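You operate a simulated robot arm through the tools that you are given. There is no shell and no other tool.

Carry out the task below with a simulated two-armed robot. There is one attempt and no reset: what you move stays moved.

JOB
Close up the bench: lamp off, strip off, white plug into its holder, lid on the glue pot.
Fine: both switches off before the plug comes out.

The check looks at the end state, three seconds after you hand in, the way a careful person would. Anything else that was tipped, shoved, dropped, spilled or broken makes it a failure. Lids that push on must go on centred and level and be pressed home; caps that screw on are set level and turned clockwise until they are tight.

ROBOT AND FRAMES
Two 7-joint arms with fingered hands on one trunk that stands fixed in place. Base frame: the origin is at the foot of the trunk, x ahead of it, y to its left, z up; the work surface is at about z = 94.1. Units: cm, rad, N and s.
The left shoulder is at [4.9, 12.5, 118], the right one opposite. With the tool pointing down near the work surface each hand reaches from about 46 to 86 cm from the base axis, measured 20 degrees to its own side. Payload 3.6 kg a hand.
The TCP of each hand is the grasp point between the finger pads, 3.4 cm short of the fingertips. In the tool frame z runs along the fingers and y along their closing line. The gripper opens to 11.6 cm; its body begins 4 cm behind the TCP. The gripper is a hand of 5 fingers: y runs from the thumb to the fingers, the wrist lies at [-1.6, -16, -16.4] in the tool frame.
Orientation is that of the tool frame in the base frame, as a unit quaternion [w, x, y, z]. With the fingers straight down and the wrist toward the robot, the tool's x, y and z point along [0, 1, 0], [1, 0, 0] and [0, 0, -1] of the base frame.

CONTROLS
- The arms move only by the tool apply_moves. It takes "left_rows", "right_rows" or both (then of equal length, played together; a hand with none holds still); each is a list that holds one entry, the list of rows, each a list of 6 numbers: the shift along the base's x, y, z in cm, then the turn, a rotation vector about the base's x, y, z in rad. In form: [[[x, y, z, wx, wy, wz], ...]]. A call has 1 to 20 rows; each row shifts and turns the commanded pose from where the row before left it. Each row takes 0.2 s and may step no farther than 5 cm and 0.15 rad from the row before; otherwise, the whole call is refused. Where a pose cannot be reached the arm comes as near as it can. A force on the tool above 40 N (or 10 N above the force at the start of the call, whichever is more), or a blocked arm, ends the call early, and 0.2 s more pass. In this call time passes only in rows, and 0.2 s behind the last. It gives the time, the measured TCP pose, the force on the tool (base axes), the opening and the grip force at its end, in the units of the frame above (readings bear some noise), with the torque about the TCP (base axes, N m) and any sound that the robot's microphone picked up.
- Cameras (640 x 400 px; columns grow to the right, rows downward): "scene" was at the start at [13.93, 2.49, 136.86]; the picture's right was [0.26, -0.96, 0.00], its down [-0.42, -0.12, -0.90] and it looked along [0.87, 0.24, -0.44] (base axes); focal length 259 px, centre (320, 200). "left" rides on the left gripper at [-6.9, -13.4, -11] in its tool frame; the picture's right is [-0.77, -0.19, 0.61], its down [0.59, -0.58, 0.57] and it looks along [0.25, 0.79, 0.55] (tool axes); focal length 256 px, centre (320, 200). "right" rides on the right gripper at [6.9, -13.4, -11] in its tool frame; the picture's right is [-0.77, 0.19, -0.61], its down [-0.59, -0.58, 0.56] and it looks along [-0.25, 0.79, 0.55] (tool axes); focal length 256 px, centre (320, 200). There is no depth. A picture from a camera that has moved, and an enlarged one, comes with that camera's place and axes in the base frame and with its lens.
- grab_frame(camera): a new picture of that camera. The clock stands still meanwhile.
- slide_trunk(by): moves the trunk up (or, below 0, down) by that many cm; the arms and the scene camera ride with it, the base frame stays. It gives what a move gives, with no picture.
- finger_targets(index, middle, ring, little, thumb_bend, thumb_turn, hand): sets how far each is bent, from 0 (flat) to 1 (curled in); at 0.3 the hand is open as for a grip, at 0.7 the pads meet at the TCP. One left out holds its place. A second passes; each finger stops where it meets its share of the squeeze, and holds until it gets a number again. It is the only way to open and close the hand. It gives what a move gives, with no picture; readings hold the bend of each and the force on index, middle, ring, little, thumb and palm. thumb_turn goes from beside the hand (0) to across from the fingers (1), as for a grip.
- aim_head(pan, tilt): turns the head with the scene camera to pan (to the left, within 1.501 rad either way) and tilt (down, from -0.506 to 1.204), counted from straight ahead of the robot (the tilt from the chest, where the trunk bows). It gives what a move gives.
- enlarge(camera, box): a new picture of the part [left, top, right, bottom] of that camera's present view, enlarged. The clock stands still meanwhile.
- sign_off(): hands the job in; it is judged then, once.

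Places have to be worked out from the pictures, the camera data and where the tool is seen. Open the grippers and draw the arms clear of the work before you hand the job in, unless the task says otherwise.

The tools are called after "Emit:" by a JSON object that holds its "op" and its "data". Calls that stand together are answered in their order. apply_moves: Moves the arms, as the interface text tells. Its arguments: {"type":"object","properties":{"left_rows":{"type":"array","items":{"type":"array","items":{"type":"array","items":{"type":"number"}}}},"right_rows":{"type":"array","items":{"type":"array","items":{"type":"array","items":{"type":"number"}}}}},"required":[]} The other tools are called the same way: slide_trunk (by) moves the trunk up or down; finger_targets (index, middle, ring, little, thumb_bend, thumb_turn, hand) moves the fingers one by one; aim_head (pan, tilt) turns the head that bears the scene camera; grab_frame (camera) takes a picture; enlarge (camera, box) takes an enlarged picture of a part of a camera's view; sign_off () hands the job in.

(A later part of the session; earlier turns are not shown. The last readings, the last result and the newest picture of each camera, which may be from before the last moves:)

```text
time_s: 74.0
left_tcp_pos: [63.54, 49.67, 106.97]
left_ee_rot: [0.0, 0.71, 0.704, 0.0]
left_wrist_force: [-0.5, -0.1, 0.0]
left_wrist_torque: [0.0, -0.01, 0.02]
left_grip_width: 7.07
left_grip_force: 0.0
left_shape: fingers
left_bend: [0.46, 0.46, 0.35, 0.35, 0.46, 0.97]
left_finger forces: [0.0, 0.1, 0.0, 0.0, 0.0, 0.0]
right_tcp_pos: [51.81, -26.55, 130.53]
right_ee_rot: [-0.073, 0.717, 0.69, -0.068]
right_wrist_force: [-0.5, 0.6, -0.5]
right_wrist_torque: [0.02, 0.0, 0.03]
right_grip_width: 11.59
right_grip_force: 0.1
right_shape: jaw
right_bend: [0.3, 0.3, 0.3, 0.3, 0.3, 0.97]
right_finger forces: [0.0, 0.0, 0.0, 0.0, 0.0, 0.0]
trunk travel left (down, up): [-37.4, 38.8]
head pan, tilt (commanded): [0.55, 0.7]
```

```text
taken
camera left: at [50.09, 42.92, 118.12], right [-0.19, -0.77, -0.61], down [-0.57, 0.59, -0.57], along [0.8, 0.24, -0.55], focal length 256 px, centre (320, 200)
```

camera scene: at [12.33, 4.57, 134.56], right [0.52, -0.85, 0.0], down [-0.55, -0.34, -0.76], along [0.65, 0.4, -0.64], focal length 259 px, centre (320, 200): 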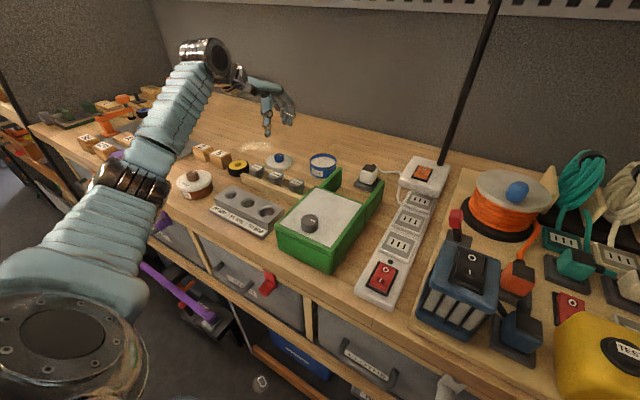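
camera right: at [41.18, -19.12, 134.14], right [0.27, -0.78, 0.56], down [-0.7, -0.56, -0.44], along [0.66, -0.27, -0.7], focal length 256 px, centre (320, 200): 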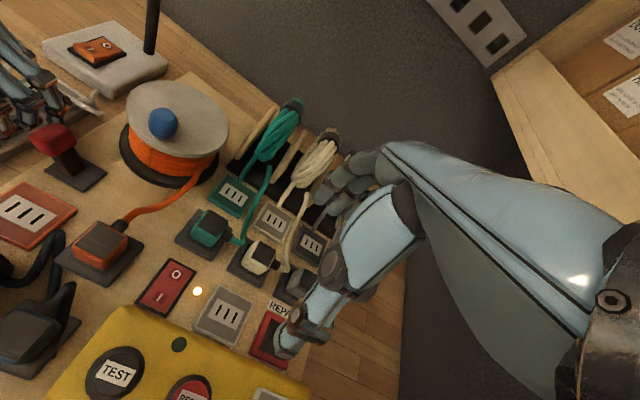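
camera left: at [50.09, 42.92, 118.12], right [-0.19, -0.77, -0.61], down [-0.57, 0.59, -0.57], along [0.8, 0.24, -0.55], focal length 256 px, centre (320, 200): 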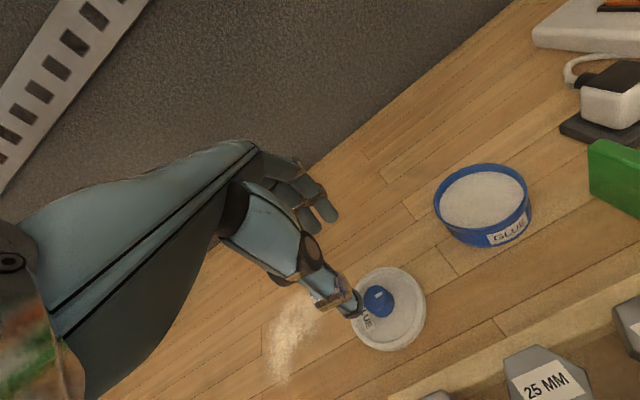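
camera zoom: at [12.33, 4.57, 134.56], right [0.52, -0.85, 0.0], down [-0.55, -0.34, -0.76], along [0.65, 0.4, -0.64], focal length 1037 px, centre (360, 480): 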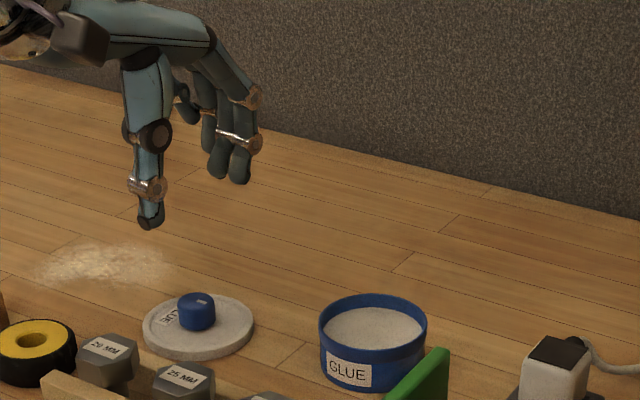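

Knob centre by both cameras is (63.55, 50.4); the pinch centre is about (63.8, 50.1). I adjust slightly and go down until the tips are just above the knob top.

Emit:
{"op": "apply_moves", "data": {"left_rows": [[[-0.1, 0.25, -2.5, 0, 0, 0], [0, 0, -2.5, 0, 0, 0], [0, 0, -1.0, 0, 0, 0]]]}}

Emit:
{"op": "enlarge", "data": {"camera": "scene", "box": [260, 110, 340, 175]}}

Emit:
{"op": "enlarge", "data": {"camera": "left", "box": [280, 170, 440, 300]}}

```text
time_s: 74.8
left_tcp_pos: [63.37, 49.93, 101.0]
left_ee_rot: [-0.001, 0.71, 0.704, 0.001]
left_wrist_force: [0.9, -0.4, 0.2]
left_wrist_torque: [0.01, -0.02, -0.01]
left_grip_width: 7.09
left_grip_force: 0.1
left_shape: fingers
left_bend: [0.46, 0.46, 0.35, 0.35, 0.46, 0.97]
left_finger forces: [0.0, 0.0, 0.1, 0.0, 0.0, 0.0]
right_tcp_pos: [51.97, -26.49, 130.56]
right_ee_rot: [-0.073, 0.717, 0.69, -0.067]
right_wrist_force: [0.0, -0.2, -0.6]
right_wrist_torque: [0.0, 0.0, -0.03]
right_grip_width: 11.59
right_grip_force: 0.0
right_shape: jaw
right_bend: [0.3, 0.3, 0.3, 0.3, 0.3, 0.97]
right_finger forces: [0.0, 0.0, 0.1, 0.0, 0.0, 0.1]
trunk travel left (down, up): [-37.4, 38.8]
head pan, tilt (commanded): [0.55, 0.7]
```

```text
6.15 times, centred on (300, 142) of scene
camera zoom: at [12.33, 4.59, 134.56], right [0.52, -0.85, 0.0], down [-0.55, -0.34, -0.76], along [0.65, 0.4, -0.64], focal length 1595 px, centre (443, 554)
```

zoom: 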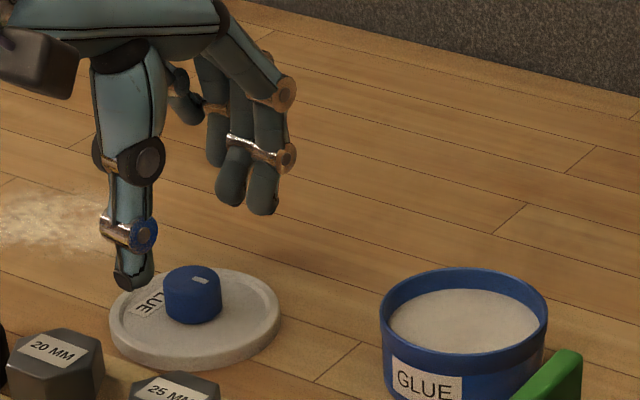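

```text
3.08 times, centred on (360, 235) of left
camera zoom: at [49.96, 43.15, 112.15], right [-0.19, -0.77, -0.61], down [-0.57, 0.59, -0.57], along [0.8, 0.24, -0.55], focal length 788 px, centre (197, 92)
```

zoom: 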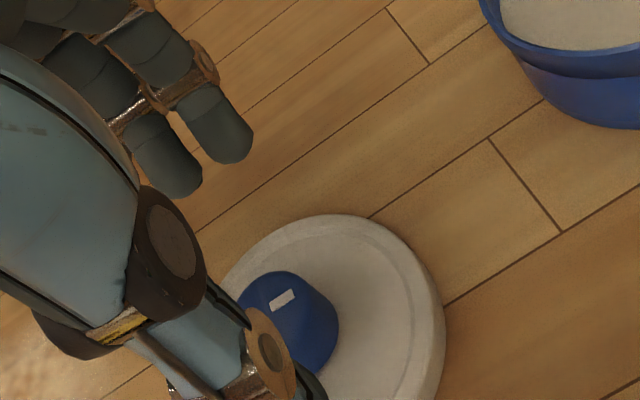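

The pinch line passes through the knob's centre. I narrow the opening slightly and lower the rest of the way around the knob.

Emit:
{"op": "finger_targets", "data": {"hand": "left", "index": 0.5, "middle": 0.5, "thumb_bend": 0.5}}

Emit:
{"op": "apply_moves", "data": {"left_rows": [[[0.1, 0, -1.0, 0, 0, 0], [0, 0, -1.0, 0, 0, 0], [0, 0, -0.7, 0, 0, 0]]]}}

Emit:
{"op": "enlarge", "data": {"camera": "scene", "box": [260, 120, 330, 175]}}

Emit:
{"op": "enlarge", "data": {"camera": "left", "box": [280, 170, 400, 270]}}

```text
time_s: 75.8
left_tcp_pos: [63.42, 49.86, 101.12]
left_ee_rot: [0.0, 0.71, 0.704, -0.001]
left_wrist_force: [0.2, 0.1, 0.5]
left_wrist_torque: [-0.01, -0.01, 0.02]
left_grip_width: 5.99
left_grip_force: 0.0
left_shape: fingers
left_bend: [0.5, 0.5, 0.35, 0.35, 0.5, 0.97]
left_finger forces: [0.0, 0.1, 0.0, 0.0, 0.0, 0.1]
right_tcp_pos: [51.94, -26.56, 130.61]
right_ee_rot: [-0.073, 0.717, 0.69, -0.068]
right_wrist_force: [-0.3, 0.6, -0.2]
right_wrist_torque: [0.0, 0.03, 0.01]
right_grip_width: 11.62
right_grip_force: 0.1
right_shape: jaw
right_bend: [0.3, 0.3, 0.3, 0.3, 0.3, 0.97]
right_finger forces: [0.0, 0.1, 0.1, 0.1, 0.0, 0.0]
trunk travel left (down, up): [-37.4, 38.8]
head pan, tilt (commanded): [0.55, 0.7]
```

```text
time_s: 76.6
left_tcp_pos: [63.46, 49.87, 98.34]
left_ee_rot: [0.0, 0.71, 0.704, 0.0]
left_wrist_force: [0.5, 0.2, 0.0]
left_wrist_torque: [-0.01, 0.01, -0.02]
left_grip_width: 6.0
left_grip_force: 0.1
left_shape: fingers
left_bend: [0.5, 0.5, 0.35, 0.35, 0.5, 0.97]
left_finger forces: [0.0, 0.0, 0.0, 0.0, 0.2, 0.1]
right_tcp_pos: [51.94, -26.46, 130.64]
right_ee_rot: [-0.073, 0.717, 0.69, -0.068]
right_wrist_force: [-0.3, 0.4, -0.7]
right_wrist_torque: [0.02, -0.04, -0.02]
right_grip_width: 11.62
right_grip_force: 0.1
right_shape: jaw
right_bend: [0.3, 0.3, 0.3, 0.3, 0.3, 0.97]
right_finger forces: [0.0, 0.0, 0.0, 0.1, 0.0, 0.0]
trunk travel left (down, up): [-37.4, 38.8]
head pan, tilt (commanded): [0.55, 0.7]
```

```text
7.27 times, centred on (295, 148) of scene
camera zoom: at [12.34, 4.59, 134.56], right [0.52, -0.85, 0.0], down [-0.55, -0.34, -0.76], along [0.65, 0.4, -0.64], focal length 1885 px, centre (502, 582)
```

zoom: 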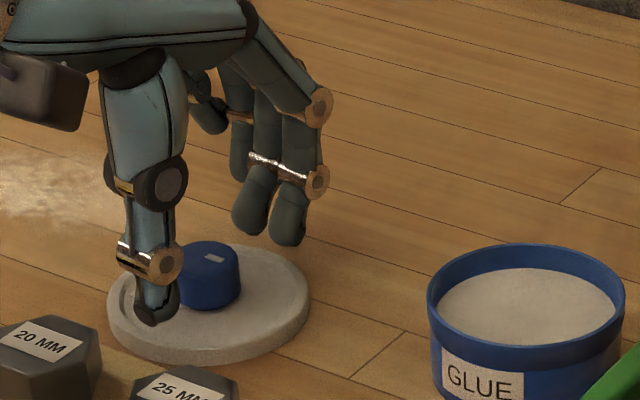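

```text
4.00 times, centred on (340, 220) of left
camera zoom: at [50.07, 43.13, 109.39], right [-0.19, -0.77, -0.61], down [-0.57, 0.59, -0.57], along [0.8, 0.24, -0.55], focal length 1024 px, centre (240, 120)
```

zoom: 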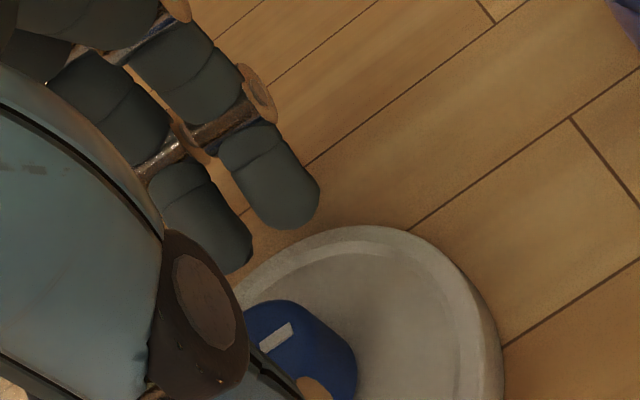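

Thumb is before the knob and index/middle behind it, tips about 1 cm above the lid plate. I lower 0.3 cm more and close the pinch.

Emit:
{"op": "apply_moves", "data": {"left_rows": [[[0, 0, -0.3, 0, 0, 0]]]}}

Emit:
{"op": "finger_targets", "data": {"hand": "left", "index": 0.62, "middle": 0.62, "thumb_bend": 0.62}}

Emit:
{"op": "enlarge", "data": {"camera": "scene", "box": [260, 120, 330, 175]}}

```text
time_s: 77.0
left_tcp_pos: [63.58, 49.77, 97.96]
left_ee_rot: [0.0, 0.71, 0.704, 0.0]
left_wrist_force: [-0.1, 0.2, -0.1]
left_wrist_torque: [-0.03, -0.05, -0.01]
left_grip_width: 5.99
left_grip_force: 0.1
left_shape: fingers
left_bend: [0.5, 0.5, 0.35, 0.35, 0.5, 0.97]
left_finger forces: [0.0, 0.0, 0.1, 0.0, 0.1, 0.0]
right_tcp_pos: [51.96, -26.47, 130.54]
right_ee_rot: [-0.073, 0.717, 0.69, -0.068]
right_wrist_force: [0.0, 0.5, -0.1]
right_wrist_torque: [0.02, 0.01, -0.01]
right_grip_width: 11.59
right_grip_force: 0.1
right_shape: jaw
right_bend: [0.3, 0.3, 0.3, 0.3, 0.3, 0.97]
right_finger forces: [0.0, 0.0, 0.1, 0.0, 0.1, 0.1]
trunk travel left (down, up): [-37.4, 38.8]
head pan, tilt (commanded): [0.55, 0.7]
```

```text
time_s: 78.0
left_tcp_pos: [63.49, 49.91, 97.94]
left_ee_rot: [0.0, 0.71, 0.704, 0.0]
left_wrist_force: [0.2, -0.2, 0.7]
left_wrist_torque: [0.0, 0.01, 0.0]
left_grip_width: 2.49
left_grip_force: 0.2
left_shape: fingers
left_bend: [0.62, 0.62, 0.35, 0.35, 0.62, 0.98]
left_finger forces: [0.0, 0.0, 0.0, 0.0, 0.0, 0.0]
right_tcp_pos: [51.95, -26.41, 130.62]
right_ee_rot: [-0.073, 0.717, 0.69, -0.068]
right_wrist_force: [0.4, 0.1, 0.3]
right_wrist_torque: [0.0, 0.03, 0.0]
right_grip_width: 11.58
right_grip_force: 0.0
right_shape: jaw
right_bend: [0.3, 0.3, 0.3, 0.3, 0.3, 0.97]
right_finger forces: [0.0, 0.1, 0.1, 0.0, 0.1, 0.0]
trunk travel left (down, up): [-37.4, 38.8]
head pan, tilt (commanded): [0.55, 0.7]
```

```text
7.27 times, centred on (295, 148) of scene
camera zoom: at [12.33, 4.58, 134.56], right [0.52, -0.85, 0.0], down [-0.55, -0.34, -0.76], along [0.65, 0.4, -0.64], focal length 1885 px, centre (502, 582)
```

zoom: 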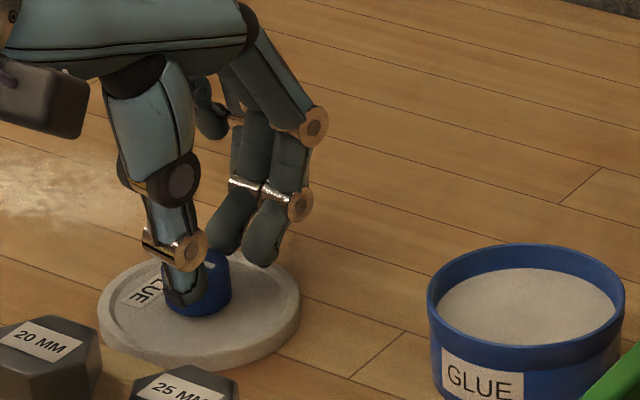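

No contact yet at 2.5 cm opening, so the knob is slimmer than I thought. I close further in a small step.

Emit:
{"op": "finger_targets", "data": {"hand": "left", "index": 0.66, "middle": 0.66, "thumb_bend": 0.65}}

Emit:
{"op": "enlarge", "data": {"camera": "scene", "box": [260, 120, 330, 175]}}

Emit:
{"op": "enlarge", "data": {"camera": "left", "box": [280, 170, 400, 270]}}

```text
time_s: 79.0
left_tcp_pos: [63.62, 50.02, 98.15]
left_ee_rot: [0.0, 0.71, 0.704, 0.0]
left_wrist_force: [-0.2, -0.9, 0.7]
left_wrist_torque: [0.01, 0.01, 0.02]
left_grip_width: 1.54
left_grip_force: 0.8
left_shape: fingers
left_bend: [0.66, 0.66, 0.35, 0.35, 0.65, 0.99]
left_finger forces: [0.0, 0.6, 0.0, 0.0, 0.1, 0.0]
right_tcp_pos: [51.97, -26.56, 130.55]
right_ee_rot: [-0.074, 0.717, 0.689, -0.068]
right_wrist_force: [0.3, 0.1, -0.6]
right_wrist_torque: [0.0, -0.01, 0.03]
right_grip_width: 11.58
right_grip_force: 0.1
right_shape: jaw
right_bend: [0.3, 0.3, 0.3, 0.3, 0.3, 0.97]
right_finger forces: [0.1, 0.0, 0.0, 0.1, 0.1, 0.0]
trunk travel left (down, up): [-37.4, 38.8]
head pan, tilt (commanded): [0.55, 0.7]
```

```text
7.27 times, centred on (295, 148) of scene
camera zoom: at [12.33, 4.58, 134.56], right [0.52, -0.85, 0.0], down [-0.55, -0.34, -0.76], along [0.65, 0.4, -0.64], focal length 1885 px, centre (502, 582)
```

zoom: 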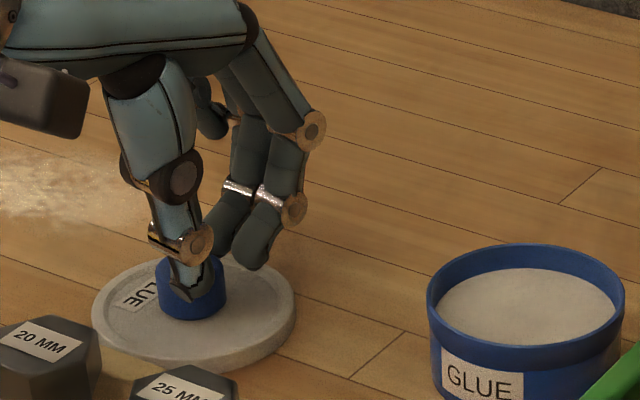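

```text
4.00 times, centred on (340, 220) of left
camera zoom: at [50.08, 43.14, 109.15], right [-0.19, -0.77, -0.61], down [-0.57, 0.59, -0.57], along [0.8, 0.24, -0.55], focal length 1024 px, centre (240, 120)
```

zoom: 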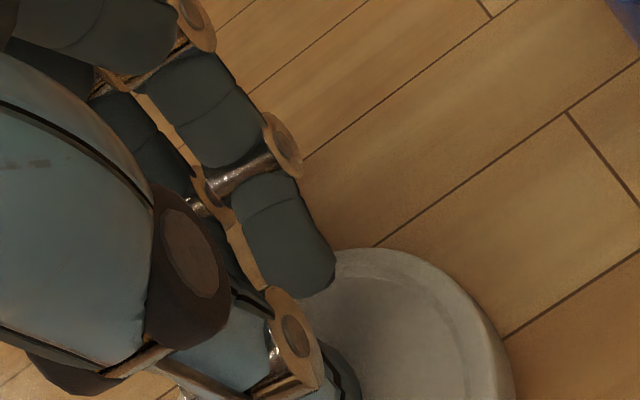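

The lid slid about a centimetre toward the near-left because the pinch was off-centre. I reopen the fingers and re-measure the knob before trying again.

Emit:
{"op": "finger_targets", "data": {"hand": "left", "index": 0.48, "middle": 0.48, "thumb_bend": 0.48}}

Emit:
{"op": "apply_moves", "data": {"left_rows": [[[0, 0, 1.5, 0, 0, 0], [0, 0, 2.0, 0, 0, 0]]]}}

Emit:
{"op": "enlarge", "data": {"camera": "scene", "box": [255, 110, 335, 175]}}

Emit:
{"op": "enlarge", "data": {"camera": "left", "box": [280, 170, 440, 300]}}

```text
time_s: 80.0
left_tcp_pos: [63.52, 49.86, 98.02]
left_ee_rot: [0.001, 0.71, 0.704, 0.0]
left_wrist_force: [-0.3, -0.2, 0.1]
left_wrist_torque: [0.0, 0.04, 0.02]
left_grip_width: 6.48
left_grip_force: 0.1
left_shape: fingers
left_bend: [0.48, 0.48, 0.35, 0.35, 0.48, 0.97]
left_finger forces: [0.0, 0.0, 0.0, 0.1, 0.0, 0.0]
right_tcp_pos: [51.98, -26.44, 130.55]
right_ee_rot: [-0.073, 0.717, 0.69, -0.068]
right_wrist_force: [0.5, 0.5, 0.8]
right_wrist_torque: [-0.03, 0.01, 0.01]
right_grip_width: 11.59
right_grip_force: 0.1
right_shape: jaw
right_bend: [0.3, 0.3, 0.3, 0.3, 0.3, 0.97]
right_finger forces: [0.1, 0.1, 0.0, 0.1, 0.0, 0.1]
trunk travel left (down, up): [-37.4, 38.8]
head pan, tilt (commanded): [0.55, 0.7]
```

```text
time_s: 80.6
left_tcp_pos: [63.66, 49.78, 101.72]
left_ee_rot: [0.0, 0.71, 0.704, 0.0]
left_wrist_force: [-0.2, -0.1, -0.5]
left_wrist_torque: [0.01, 0.0, -0.01]
left_grip_width: 6.46
left_grip_force: 0.1
left_shape: fingers
left_bend: [0.48, 0.48, 0.35, 0.35, 0.48, 0.97]
left_finger forces: [0.0, 0.0, 0.1, 0.0, 0.0, 0.1]
right_tcp_pos: [51.97, -26.46, 130.57]
right_ee_rot: [-0.074, 0.717, 0.69, -0.068]
right_wrist_force: [-0.1, 0.0, 0.4]
right_wrist_torque: [0.0, 0.01, -0.04]
right_grip_width: 11.59
right_grip_force: 0.1
right_shape: jaw
right_bend: [0.3, 0.3, 0.3, 0.3, 0.3, 0.97]
right_finger forces: [0.0, 0.1, 0.1, 0.0, 0.0, 0.0]
trunk travel left (down, up): [-37.4, 38.8]
head pan, tilt (commanded): [0.55, 0.7]
```

```text
6.15 times, centred on (295, 142) of scene
camera zoom: at [12.33, 4.56, 134.57], right [0.52, -0.85, 0.0], down [-0.55, -0.34, -0.76], along [0.65, 0.4, -0.64], focal length 1595 px, centre (474, 554)
```

zoom: 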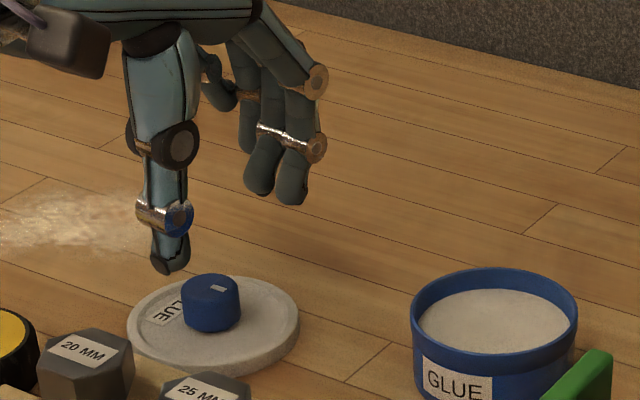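

```text
3.08 times, centred on (360, 235) of left
camera zoom: at [50.13, 43.1, 112.82], right [-0.19, -0.77, -0.61], down [-0.57, 0.59, -0.57], along [0.8, 0.24, -0.55], focal length 788 px, centre (197, 92)
```

zoom: 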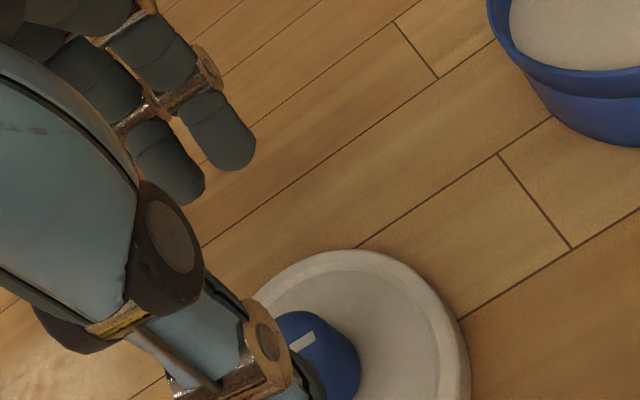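

I need the thumb tip's true position; I look at it in both cameras.

Emit:
{"op": "enlarge", "data": {"camera": "left", "box": [300, 240, 420, 340]}}

Emit:
{"op": "enlarge", "data": {"camera": "scene", "box": [262, 125, 312, 170]}}

```text
4.00 times, centred on (360, 290) of left
camera zoom: at [50.13, 43.1, 112.82], right [-0.19, -0.77, -0.61], down [-0.57, 0.59, -0.57], along [0.8, 0.24, -0.55], focal length 1024 px, centre (160, -160)
```

zoom: 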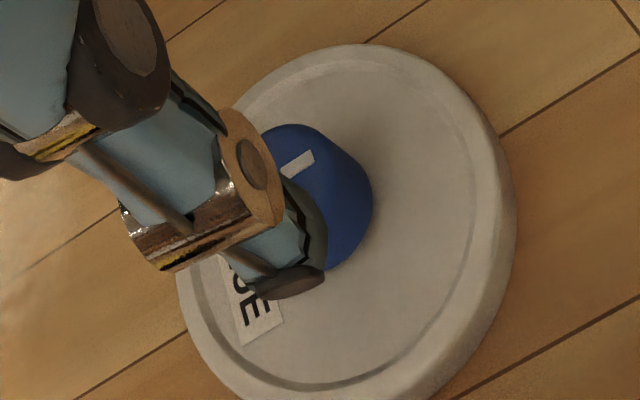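

```text
8.89 times, centred on (287, 148) of scene
camera zoom: at [12.33, 4.56, 134.57], right [0.52, -0.85, 0.0], down [-0.55, -0.34, -0.76], along [0.65, 0.4, -0.64], focal length 2304 px, centre (613, 667)
```

zoom: 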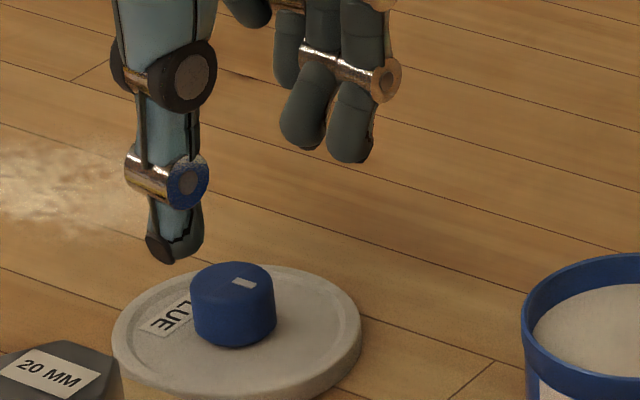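

The knob is lower and slightly elsewhere than I assumed: centre about (63.05, 50.5), top z≈94.7. I narrow the pinch to about 4.4 cm, re-centre, and descend lower around it, watching forces.

Emit:
{"op": "finger_targets", "data": {"hand": "left", "index": 0.54, "middle": 0.54, "thumb_bend": 0.54}}

Emit:
{"op": "apply_moves", "data": {"left_rows": [[[-0.75, 0.25, -1.5, 0, 0, 0], [0, 0, -0.5, 0, 0, 0]]]}}

Emit:
{"op": "enlarge", "data": {"camera": "scene", "box": [262, 125, 312, 170]}}

Emit:
{"op": "enlarge", "data": {"camera": "left", "box": [280, 190, 400, 290]}}

```text
time_s: 81.6
left_tcp_pos: [63.5, 49.77, 101.78]
left_ee_rot: [-0.001, 0.71, 0.704, 0.001]
left_wrist_force: [0.2, 0.2, 0.3]
left_wrist_torque: [-0.01, 0.01, -0.03]
left_grip_width: 4.82
left_grip_force: 0.0
left_shape: fingers
left_bend: [0.54, 0.54, 0.35, 0.35, 0.54, 0.97]
left_finger forces: [0.1, 0.1, 0.0, 0.0, 0.1, 0.0]
right_tcp_pos: [51.87, -26.5, 130.56]
right_ee_rot: [-0.073, 0.717, 0.69, -0.067]
right_wrist_force: [-0.3, -0.4, 0.3]
right_wrist_torque: [-0.03, 0.04, -0.04]
right_grip_width: 11.59
right_grip_force: 0.0
right_shape: jaw
right_bend: [0.3, 0.3, 0.3, 0.3, 0.3, 0.97]
right_finger forces: [0.0, 0.0, 0.0, 0.0, 0.0, 0.1]
trunk travel left (down, up): [-37.4, 38.8]
head pan, tilt (commanded): [0.55, 0.7]
```

```text
time_s: 82.2
left_tcp_pos: [62.76, 50.05, 99.76]
left_ee_rot: [0.0, 0.71, 0.704, 0.0]
left_wrist_force: [0.2, -0.2, 0.1]
left_wrist_torque: [0.0, -0.04, 0.01]
left_grip_width: 4.81
left_grip_force: 0.2
left_shape: fingers
left_bend: [0.54, 0.54, 0.35, 0.35, 0.54, 0.97]
left_finger forces: [0.0, 0.0, 0.0, 0.0, 0.0, 0.0]
right_tcp_pos: [51.94, -26.47, 130.69]
right_ee_rot: [-0.073, 0.717, 0.689, -0.069]
right_wrist_force: [0.4, 0.7, -0.5]
right_wrist_torque: [0.0, 0.01, 0.0]
right_grip_width: 11.6
right_grip_force: 0.0
right_shape: jaw
right_bend: [0.3, 0.3, 0.3, 0.3, 0.3, 0.97]
right_finger forces: [0.0, 0.0, 0.0, 0.0, 0.0, 0.0]
trunk travel left (down, up): [-37.4, 38.8]
head pan, tilt (commanded): [0.55, 0.7]
```

```text
8.89 times, centred on (287, 148) of scene
camera zoom: at [12.34, 4.56, 134.56], right [0.52, -0.85, 0.0], down [-0.55, -0.34, -0.76], along [0.65, 0.4, -0.64], focal length 2304 px, centre (613, 667)
```

zoom: 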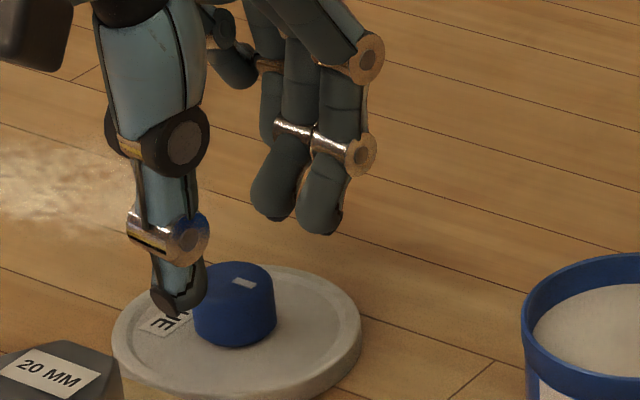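

```text
4.00 times, centred on (340, 240) of left
camera zoom: at [49.37, 43.33, 110.8], right [-0.19, -0.77, -0.61], down [-0.57, 0.59, -0.57], along [0.8, 0.24, -0.55], focal length 1024 px, centre (240, 40)
```

zoom: 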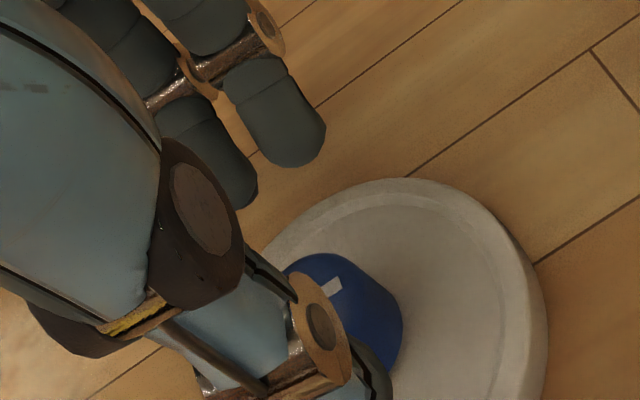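

Geometry looks aligned: the pinch line will straddle the knob. I descend in half-centimetre steps watching for contact.

Emit:
{"op": "apply_moves", "data": {"left_rows": [[[0, 0, -0.6, 0, 0, 0], [0, 0, -0.6, 0, 0, 0], [0, 0, -0.6, 0, 0, 0]]]}}

Emit:
{"op": "enlarge", "data": {"camera": "scene", "box": [262, 125, 312, 170]}}

Emit:
{"op": "enlarge", "data": {"camera": "left", "box": [280, 190, 400, 290]}}

```text
time_s: 83.0
left_tcp_pos: [62.89, 50.18, 97.96]
left_ee_rot: [0.0, 0.71, 0.705, 0.0]
left_wrist_force: [0.0, -0.2, 0.2]
left_wrist_torque: [0.04, 0.0, 0.01]
left_grip_width: 4.81
left_grip_force: 0.1
left_shape: fingers
left_bend: [0.54, 0.54, 0.35, 0.35, 0.54, 0.97]
left_finger forces: [0.1, 0.0, 0.0, 0.0, 0.0, 0.0]
right_tcp_pos: [51.89, -26.51, 130.6]
right_ee_rot: [-0.074, 0.717, 0.69, -0.069]
right_wrist_force: [0.5, -0.5, 0.0]
right_wrist_torque: [-0.01, -0.02, 0.03]
right_grip_width: 11.58
right_grip_force: 0.0
right_shape: jaw
right_bend: [0.3, 0.3, 0.3, 0.3, 0.3, 0.97]
right_finger forces: [0.0, 0.1, 0.0, 0.0, 0.1, 0.0]
trunk travel left (down, up): [-37.4, 38.8]
head pan, tilt (commanded): [0.55, 0.7]
```

```text
8.89 times, centred on (287, 148) of scene
camera zoom: at [12.34, 4.59, 134.56], right [0.52, -0.85, 0.0], down [-0.55, -0.34, -0.76], along [0.65, 0.4, -0.64], focal length 2304 px, centre (613, 667)
```

zoom: 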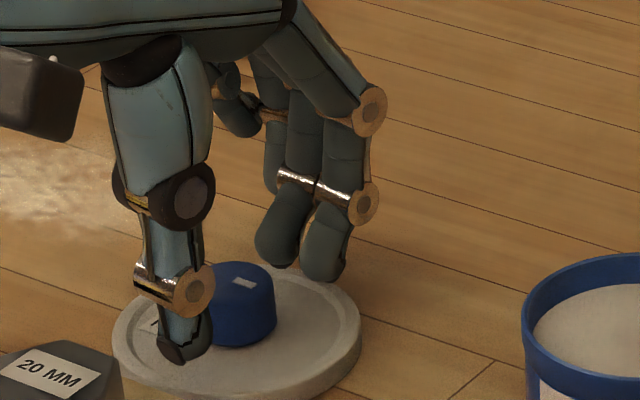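

```text
4.00 times, centred on (340, 240) of left
camera zoom: at [49.42, 43.42, 108.94], right [-0.19, -0.77, -0.61], down [-0.57, 0.59, -0.57], along [0.8, 0.24, -0.55], focal length 1024 px, centre (240, 40)
```

zoom: 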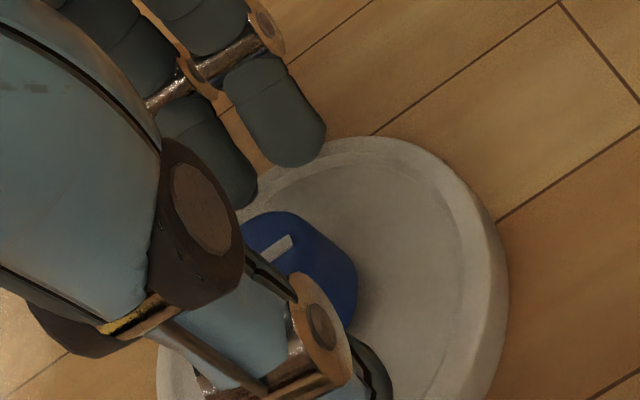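

Still no contact; fingers are over the lid plate on both sides of the knob. I continue down carefully.

Emit:
{"op": "apply_moves", "data": {"left_rows": [[[0, 0, -0.3, 0, 0, 0], [0, 0, -0.3, 0, 0, 0], [0, 0, -0.3, 0, 0, 0]]]}}

Emit:
{"op": "enlarge", "data": {"camera": "scene", "box": [262, 125, 312, 170]}}

```text
time_s: 83.8
left_tcp_pos: [62.89, 50.05, 97.02]
left_ee_rot: [0.001, 0.71, 0.704, 0.0]
left_wrist_force: [-0.5, 0.6, 2.1]
left_wrist_torque: [-0.03, -0.05, 0.04]
left_grip_width: 4.79
left_grip_force: 1.2
left_shape: fingers
left_bend: [0.54, 0.54, 0.35, 0.35, 0.54, 0.97]
left_finger forces: [1.8, 0.0, 0.0, 0.0, 0.1, 0.0]
right_tcp_pos: [51.89, -26.5, 130.65]
right_ee_rot: [-0.074, 0.718, 0.689, -0.068]
right_wrist_force: [-0.1, -1.0, -0.5]
right_wrist_torque: [0.04, -0.01, 0.0]
right_grip_width: 11.55
right_grip_force: 0.1
right_shape: jaw
right_bend: [0.3, 0.3, 0.3, 0.3, 0.3, 0.97]
right_finger forces: [0.0, 0.0, 0.0, 0.0, 0.0, 0.0]
trunk travel left (down, up): [-37.4, 38.8]
head pan, tilt (commanded): [0.55, 0.7]
```

```text
8.89 times, centred on (287, 148) of scene
camera zoom: at [12.31, 4.56, 134.57], right [0.52, -0.85, 0.0], down [-0.55, -0.34, -0.76], along [0.65, 0.4, -0.64], focal length 2304 px, centre (613, 667)
```

zoom: 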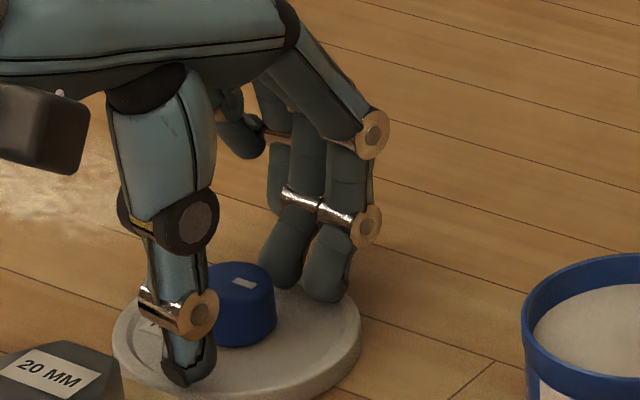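

The index just touches the lid's rim, so the plate is at z≈92.5. I raise 0.3 cm and close the pinch on the knob.

Emit:
{"op": "apply_moves", "data": {"left_rows": [[[0, 0, 0.4, 0, 0, 0]]]}}

Emit:
{"op": "finger_targets", "data": {"hand": "left", "index": 0.6, "middle": 0.6, "thumb_bend": 0.6}}

Emit:
{"op": "enlarge", "data": {"camera": "scene", "box": [262, 125, 312, 170]}}

Emit:
{"op": "enlarge", "data": {"camera": "left", "box": [280, 170, 400, 270]}}

```text
time_s: 84.2
left_tcp_pos: [62.82, 50.06, 97.2]
left_ee_rot: [0.0, 0.71, 0.704, 0.0]
left_wrist_force: [-0.1, 0.3, -0.3]
left_wrist_torque: [-0.05, 0.0, -0.02]
left_grip_width: 4.79
left_grip_force: 0.0
left_shape: fingers
left_bend: [0.54, 0.54, 0.35, 0.35, 0.54, 0.97]
left_finger forces: [0.1, 0.1, 0.0, 0.0, 0.0, 0.2]
right_tcp_pos: [51.92, -26.41, 130.68]
right_ee_rot: [-0.072, 0.717, 0.69, -0.068]
right_wrist_force: [0.4, 0.0, -0.7]
right_wrist_torque: [-0.02, -0.02, 0.01]
right_grip_width: 11.63
right_grip_force: 0.1
right_shape: jaw
right_bend: [0.3, 0.3, 0.3, 0.3, 0.3, 0.97]
right_finger forces: [0.0, 0.0, 0.0, 0.0, 0.0, 0.0]
trunk travel left (down, up): [-37.4, 38.8]
head pan, tilt (commanded): [0.55, 0.7]
```

```text
time_s: 85.2
left_tcp_pos: [62.8, 50.08, 97.2]
left_ee_rot: [0.001, 0.71, 0.704, 0.0]
left_wrist_force: [0.6, 0.7, -0.1]
left_wrist_torque: [0.01, 0.02, 0.0]
left_grip_width: 3.07
left_grip_force: 0.0
left_shape: fingers
left_bend: [0.6, 0.6, 0.35, 0.35, 0.6, 0.98]
left_finger forces: [0.1, 0.0, 0.0, 0.0, 0.0, 0.0]
right_tcp_pos: [51.85, -26.54, 130.5]
right_ee_rot: [-0.073, 0.717, 0.69, -0.068]
right_wrist_force: [0.6, -0.1, -0.1]
right_wrist_torque: [-0.06, 0.0, -0.02]
right_grip_width: 11.58
right_grip_force: 0.0
right_shape: jaw
right_bend: [0.3, 0.3, 0.3, 0.3, 0.3, 0.97]
right_finger forces: [0.0, 0.0, 0.0, 0.0, 0.1, 0.0]
trunk travel left (down, up): [-37.4, 38.8]
head pan, tilt (commanded): [0.55, 0.7]
```

```text
8.89 times, centred on (287, 148) of scene
camera zoom: at [12.33, 4.58, 134.56], right [0.52, -0.85, 0.0], down [-0.55, -0.34, -0.76], along [0.65, 0.4, -0.64], focal length 2304 px, centre (613, 667)
```

zoom: 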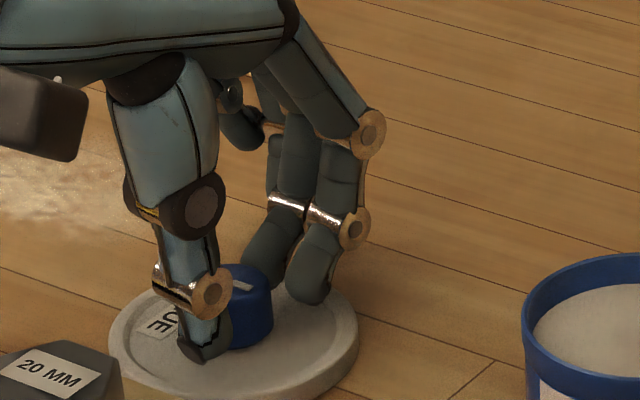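

```text
4.00 times, centred on (340, 220) of left
camera zoom: at [49.4, 43.37, 108.42], right [-0.19, -0.77, -0.61], down [-0.57, 0.59, -0.57], along [0.8, 0.24, -0.55], focal length 1024 px, centre (240, 120)
```

zoom: 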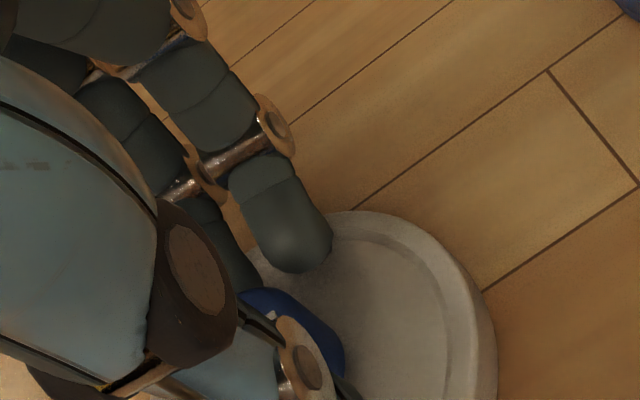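

Now the thumb and the two fingers enclose the knob at its own height. I continue closing.

Emit:
{"op": "finger_targets", "data": {"hand": "left", "index": 0.65, "middle": 0.65, "thumb_bend": 0.63}}

Emit:
{"op": "enlarge", "data": {"camera": "scene", "box": [262, 125, 312, 170]}}

```text
time_s: 86.2
left_tcp_pos: [62.91, 50.14, 97.38]
left_ee_rot: [0.0, 0.71, 0.704, 0.0]
left_wrist_force: [0.7, 0.4, 0.0]
left_wrist_torque: [-0.02, -0.02, 0.01]
left_grip_width: 2.06
left_grip_force: 1.9
left_shape: fingers
left_bend: [0.65, 0.63, 0.35, 0.35, 0.62, 0.98]
left_finger forces: [0.0, 1.6, 0.0, 0.1, 1.8, 0.0]
right_tcp_pos: [51.86, -26.48, 130.57]
right_ee_rot: [-0.074, 0.717, 0.69, -0.067]
right_wrist_force: [0.7, -0.1, 0.2]
right_wrist_torque: [0.0, 0.0, -0.01]
right_grip_width: 11.64
right_grip_force: 0.1
right_shape: jaw
right_bend: [0.3, 0.3, 0.3, 0.3, 0.3, 0.97]
right_finger forces: [0.1, 0.0, 0.0, 0.0, 0.0, 0.0]
trunk travel left (down, up): [-37.4, 38.8]
head pan, tilt (commanded): [0.55, 0.7]
```

```text
8.89 times, centred on (287, 148) of scene
camera zoom: at [12.33, 4.58, 134.56], right [0.52, -0.85, 0.0], down [-0.55, -0.34, -0.76], along [0.65, 0.4, -0.64], focal length 2304 px, centre (613, 667)
```

zoom: 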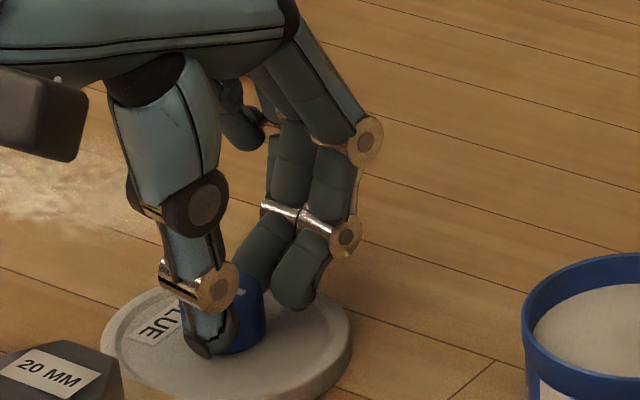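

Only thumb and middle bear on the knob; the index passes to its right, so the hand is about 0.6 cm too far right. I open slightly, shift left, and close again.

Emit:
{"op": "finger_targets", "data": {"hand": "left", "index": 0.57, "middle": 0.57, "thumb_bend": 0.57}}

Emit:
{"op": "apply_moves", "data": {"left_rows": [[[-0.1, 0.6, 0, 0, 0, 0]]]}}

Emit:
{"op": "finger_targets", "data": {"hand": "left", "index": 0.63, "middle": 0.63, "thumb_bend": 0.62}}

Emit:
{"op": "enlarge", "data": {"camera": "scene", "box": [262, 125, 312, 170]}}

Emit:
{"op": "enlarge", "data": {"camera": "left", "box": [280, 170, 400, 270]}}

```text
time_s: 87.2
left_tcp_pos: [62.92, 50.02, 97.39]
left_ee_rot: [-0.001, 0.71, 0.704, 0.0]
left_wrist_force: [0.3, 0.7, -0.4]
left_wrist_torque: [-0.03, -0.01, 0.0]
left_grip_width: 4.15
left_grip_force: 0.1
left_shape: fingers
left_bend: [0.56, 0.56, 0.35, 0.35, 0.56, 0.98]
left_finger forces: [0.0, 0.0, 0.0, 0.0, 0.0, 0.2]
right_tcp_pos: [51.85, -26.52, 130.69]
right_ee_rot: [-0.073, 0.718, 0.689, -0.069]
right_wrist_force: [0.1, -0.2, -0.5]
right_wrist_torque: [0.01, -0.01, -0.02]
right_grip_width: 11.59
right_grip_force: 0.1
right_shape: jaw
right_bend: [0.3, 0.3, 0.3, 0.3, 0.3, 0.97]
right_finger forces: [0.0, 0.0, 0.0, 0.1, 0.0, 0.0]
trunk travel left (down, up): [-37.4, 38.8]
head pan, tilt (commanded): [0.55, 0.7]
```

```text
time_s: 87.6
left_tcp_pos: [62.66, 50.8, 97.27]
left_ee_rot: [0.001, 0.71, 0.704, 0.0]
left_wrist_force: [0.0, 0.4, -0.5]
left_wrist_torque: [0.04, -0.01, -0.01]
left_grip_width: 4.13
left_grip_force: 0.0
left_shape: fingers
left_bend: [0.56, 0.56, 0.35, 0.35, 0.56, 0.98]
left_finger forces: [0.0, 0.0, 0.0, 0.0, 0.0, 0.0]
right_tcp_pos: [51.97, -26.41, 130.68]
right_ee_rot: [-0.074, 0.716, 0.69, -0.069]
right_wrist_force: [-0.8, 0.3, -0.4]
right_wrist_torque: [0.02, -0.03, -0.02]
right_grip_width: 11.57
right_grip_force: 0.1
right_shape: jaw
right_bend: [0.3, 0.3, 0.3, 0.3, 0.3, 0.97]
right_finger forces: [0.1, 0.0, 0.0, 0.0, 0.0, 0.1]
trunk travel left (down, up): [-37.4, 38.8]
head pan, tilt (commanded): [0.55, 0.7]
```

```text
time_s: 88.6
left_tcp_pos: [62.83, 50.76, 97.48]
left_ee_rot: [0.0, 0.711, 0.703, 0.0]
left_wrist_force: [0.4, -0.1, 0.9]
left_wrist_torque: [0.03, -0.02, -0.01]
left_grip_width: 2.44
left_grip_force: 0.9
left_shape: fingers
left_bend: [0.63, 0.62, 0.35, 0.35, 0.62, 0.98]
left_finger forces: [0.1, 0.5, 0.0, 0.0, 0.6, 0.0]
right_tcp_pos: [51.9, -26.49, 130.51]
right_ee_rot: [-0.074, 0.717, 0.689, -0.068]
right_wrist_force: [0.5, -1.0, -0.9]
right_wrist_torque: [-0.02, 0.01, -0.02]
right_grip_width: 11.6
right_grip_force: 0.1
right_shape: jaw
right_bend: [0.3, 0.3, 0.3, 0.3, 0.3, 0.97]
right_finger forces: [0.0, 0.1, 0.0, 0.0, 0.1, 0.0]
trunk travel left (down, up): [-37.4, 38.8]
head pan, tilt (commanded): [0.55, 0.7]
```

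```text
8.89 times, centred on (287, 148) of scene
camera zoom: at [12.33, 4.58, 134.56], right [0.52, -0.85, 0.0], down [-0.55, -0.34, -0.76], along [0.65, 0.4, -0.64], focal length 2304 px, centre (613, 667)
```

zoom: 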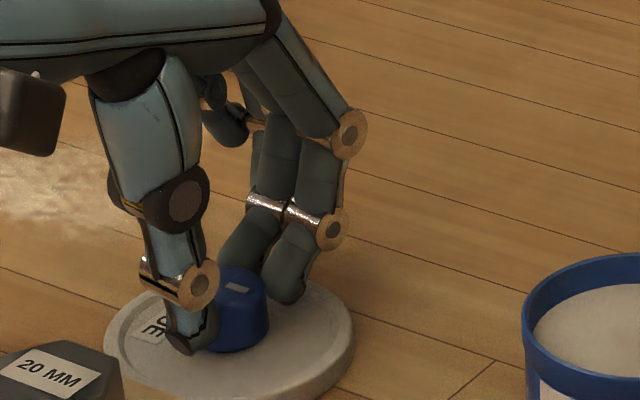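

```text
4.00 times, centred on (340, 220) of left
camera zoom: at [49.32, 44.02, 108.42], right [-0.19, -0.77, -0.61], down [-0.57, 0.59, -0.57], along [0.8, 0.24, -0.55], focal length 1024 px, centre (240, 120)
```

zoom: 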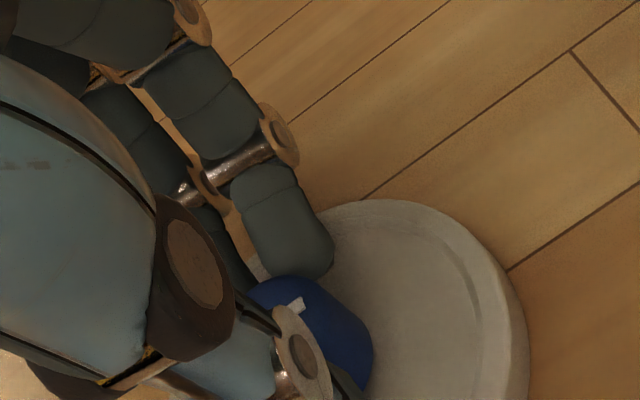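

The knob is now between thumb and both fingers with light touch. I close further to grip it.

Emit:
{"op": "finger_targets", "data": {"hand": "left", "index": 0.68, "middle": 0.66, "thumb_bend": 0.65}}

Emit:
{"op": "enlarge", "data": {"camera": "scene", "box": [262, 125, 312, 170]}}

Emit:
{"op": "enlarge", "data": {"camera": "left", "box": [280, 170, 400, 270]}}

```text
time_s: 89.6
left_tcp_pos: [62.67, 50.7, 97.24]
left_ee_rot: [0.0, 0.71, 0.704, 0.0]
left_wrist_force: [1.0, -0.7, -0.8]
left_wrist_torque: [0.03, 0.05, 0.01]
left_grip_width: 2.06
left_grip_force: 5.7
left_shape: fingers
left_bend: [0.65, 0.64, 0.35, 0.35, 0.63, 0.99]
left_finger forces: [3.3, 2.8, 0.0, 0.0, 5.9, 0.0]
right_tcp_pos: [51.85, -26.55, 130.57]
right_ee_rot: [-0.073, 0.717, 0.69, -0.069]
right_wrist_force: [0.2, -0.1, -0.5]
right_wrist_torque: [0.01, 0.01, 0.02]
right_grip_width: 11.58
right_grip_force: 0.1
right_shape: jaw
right_bend: [0.3, 0.3, 0.3, 0.3, 0.3, 0.97]
right_finger forces: [0.1, 0.0, 0.0, 0.0, 0.0, 0.0]
trunk travel left (down, up): [-37.4, 38.8]
head pan, tilt (commanded): [0.55, 0.7]
```

```text
8.89 times, centred on (287, 148) of scene
camera zoom: at [12.33, 4.58, 134.56], right [0.52, -0.85, 0.0], down [-0.55, -0.34, -0.76], along [0.65, 0.4, -0.64], focal length 2304 px, centre (613, 667)
```

zoom: 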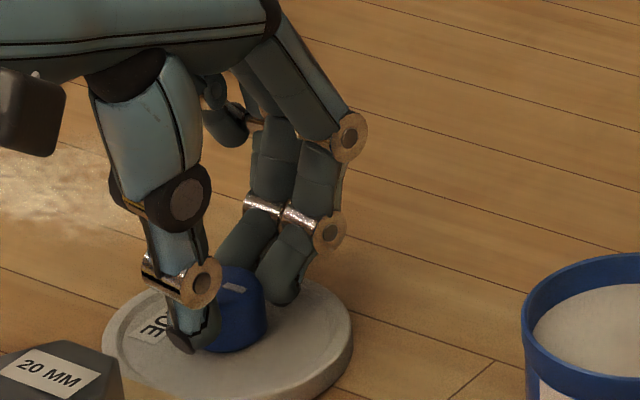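

```text
4.00 times, centred on (340, 220) of left
camera zoom: at [49.32, 44.01, 108.42], right [-0.19, -0.77, -0.61], down [-0.57, 0.59, -0.57], along [0.8, 0.24, -0.55], focal length 1024 px, centre (240, 120)
```

zoom: 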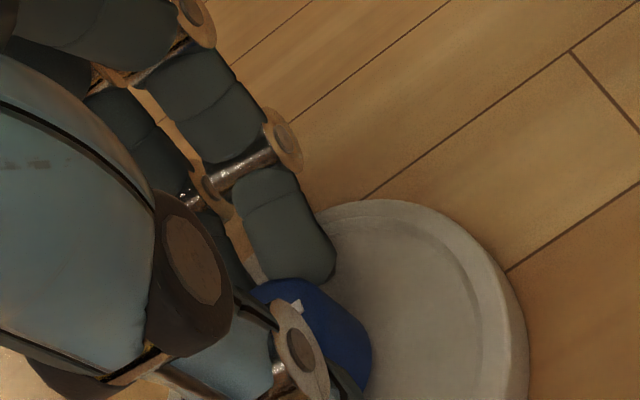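

All three digits hold the knob (3.3 / 2.8 / 5.9 N). I tighten a bit and lift slightly to see whether the lid comes up level.

Emit:
{"op": "finger_targets", "data": {"hand": "left", "index": 0.72, "middle": 0.71, "thumb_bend": 0.69}}

Emit:
{"op": "apply_moves", "data": {"left_rows": [[[0, 0, 0.5, 0, 0, 0], [0, 0, 1.0, 0, 0, 0], [0, 0, 1.5, 0, 0, 0]]]}}

Emit:
{"op": "enlarge", "data": {"camera": "scene", "box": [255, 115, 325, 175]}}

Emit:
{"op": "grab_frame", "data": {"camera": "left"}}

```text
time_s: 90.6
left_tcp_pos: [62.7, 50.64, 97.28]
left_ee_rot: [0.0, 0.71, 0.704, 0.0]
left_wrist_force: [0.8, 0.0, 2.4]
left_wrist_torque: [0.06, 0.07, 0.0]
left_grip_width: 1.91
left_grip_force: 16.6
left_shape: fingers
left_bend: [0.69, 0.65, 0.35, 0.35, 0.64, 0.99]
left_finger forces: [8.3, 9.4, 0.0, 0.0, 16.1, 0.1]
right_tcp_pos: [51.94, -26.52, 130.65]
right_ee_rot: [-0.073, 0.717, 0.689, -0.068]
right_wrist_force: [0.0, -0.1, 0.5]
right_wrist_torque: [-0.02, 0.03, 0.03]
right_grip_width: 11.58
right_grip_force: 0.0
right_shape: jaw
right_bend: [0.3, 0.3, 0.3, 0.3, 0.3, 0.97]
right_finger forces: [0.0, 0.0, 0.0, 0.0, 0.1, 0.0]
trunk travel left (down, up): [-37.4, 38.8]
head pan, tilt (commanded): [0.55, 0.7]
```

```text
time_s: 91.4
left_tcp_pos: [62.69, 50.68, 100.35]
left_ee_rot: [0.0, 0.71, 0.705, 0.0]
left_wrist_force: [0.0, 1.0, 0.7]
left_wrist_torque: [0.01, -0.01, 0.02]
left_grip_width: 1.9
left_grip_force: 16.6
left_shape: fingers
left_bend: [0.7, 0.65, 0.35, 0.35, 0.64, 0.99]
left_finger forces: [7.3, 9.1, 0.1, 0.0, 16.1, 0.1]
right_tcp_pos: [51.76, -26.51, 130.54]
right_ee_rot: [-0.074, 0.717, 0.69, -0.069]
right_wrist_force: [0.2, 0.1, -0.5]
right_wrist_torque: [0.04, 0.0, -0.01]
right_grip_width: 11.6
right_grip_force: 0.1
right_shape: jaw
right_bend: [0.3, 0.3, 0.3, 0.3, 0.3, 0.97]
right_finger forces: [0.0, 0.0, 0.0, 0.1, 0.1, 0.1]
trunk travel left (down, up): [-37.4, 38.8]
head pan, tilt (commanded): [0.55, 0.7]
```

```text
6.67 times, centred on (290, 145) of scene
camera zoom: at [12.32, 4.58, 134.56], right [0.52, -0.85, 0.0], down [-0.55, -0.34, -0.76], along [0.65, 0.4, -0.64], focal length 1728 px, centre (520, 567)
```

zoom: 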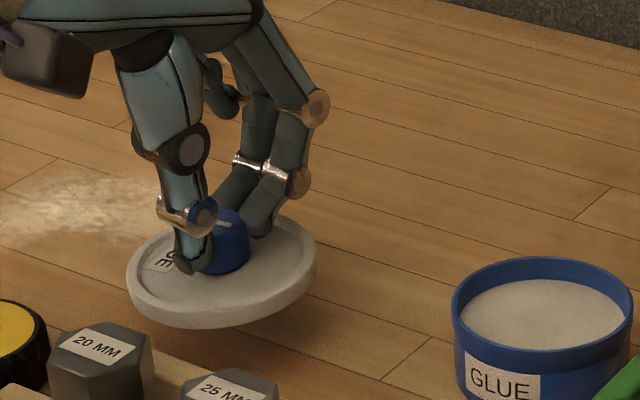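

```text
taken
camera left: at [49.22, 43.97, 111.44], right [-0.19, -0.77, -0.61], down [-0.57, 0.59, -0.57], along [0.8, 0.24, -0.55], focal length 256 px, centre (320, 200)
```

left: 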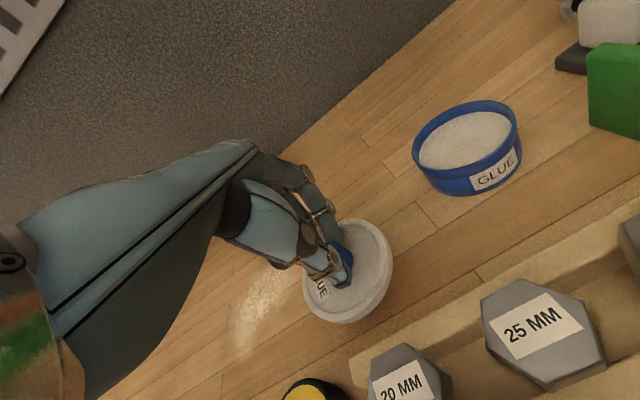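

The lid is held but tilted about 5–6° with its far side high. I correct by tipping the hand about the y axis, raise it, and then look again.

Emit:
{"op": "apply_moves", "data": {"left_rows": [[[0, 0, 2.0, 0, 0.05, 0], [0, 0, 2.0, 0, 0.045, 0], [0, -2, 1.0, 0, 0, 0], [0.5, -3, 0, 0, 0, 0]]]}}

Emit:
{"op": "enlarge", "data": {"camera": "scene", "box": [255, 95, 345, 175]}}

Emit:
{"op": "grab_frame", "data": {"camera": "left"}}

```text
time_s: 92.4
left_tcp_pos: [63.53, 45.69, 105.29]
left_ee_rot: [-0.034, 0.709, 0.703, -0.034]
left_wrist_force: [-0.6, 0.3, 0.5]
left_wrist_torque: [0.02, 0.0, -0.01]
left_grip_width: 1.85
left_grip_force: 15.8
left_shape: fingers
left_bend: [0.7, 0.65, 0.35, 0.35, 0.64, 0.99]
left_finger forces: [7.3, 9.0, 0.0, 0.0, 16.1, 0.0]
right_tcp_pos: [51.9, -26.49, 130.48]
right_ee_rot: [-0.074, 0.718, 0.689, -0.069]
right_wrist_force: [-0.5, 0.3, 0.7]
right_wrist_torque: [0.03, -0.01, -0.01]
right_grip_width: 11.59
right_grip_force: 0.1
right_shape: jaw
right_bend: [0.3, 0.3, 0.3, 0.3, 0.3, 0.97]
right_finger forces: [0.0, 0.1, 0.1, 0.1, 0.0, 0.1]
trunk travel left (down, up): [-37.4, 38.8]
head pan, tilt (commanded): [0.55, 0.7]
```

```text
5.00 times, centred on (300, 135) of scene
camera zoom: at [12.38, 4.5, 134.56], right [0.52, -0.85, 0.0], down [-0.55, -0.34, -0.76], along [0.65, 0.4, -0.64], focal length 1296 px, centre (420, 525)
```

zoom: 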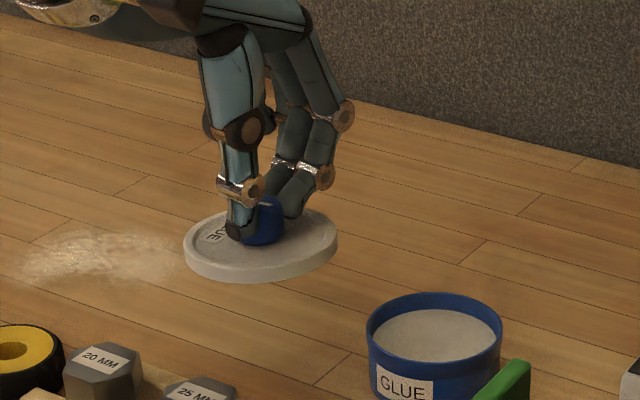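

```text
taken
camera left: at [51.18, 38.93, 117.64], right [-0.25, -0.77, -0.59], down [-0.62, 0.59, -0.51], along [0.74, 0.24, -0.63], focal length 256 px, centre (320, 200)
```

left: 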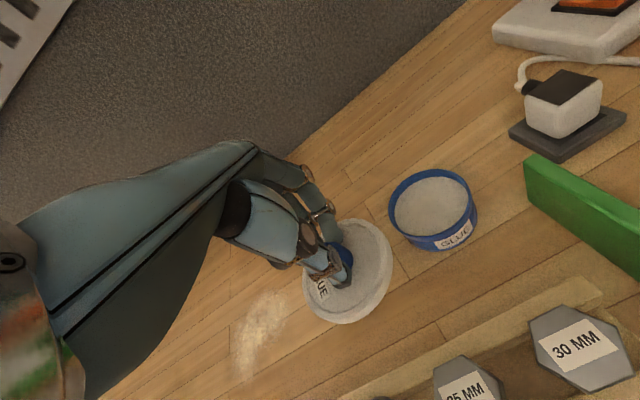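

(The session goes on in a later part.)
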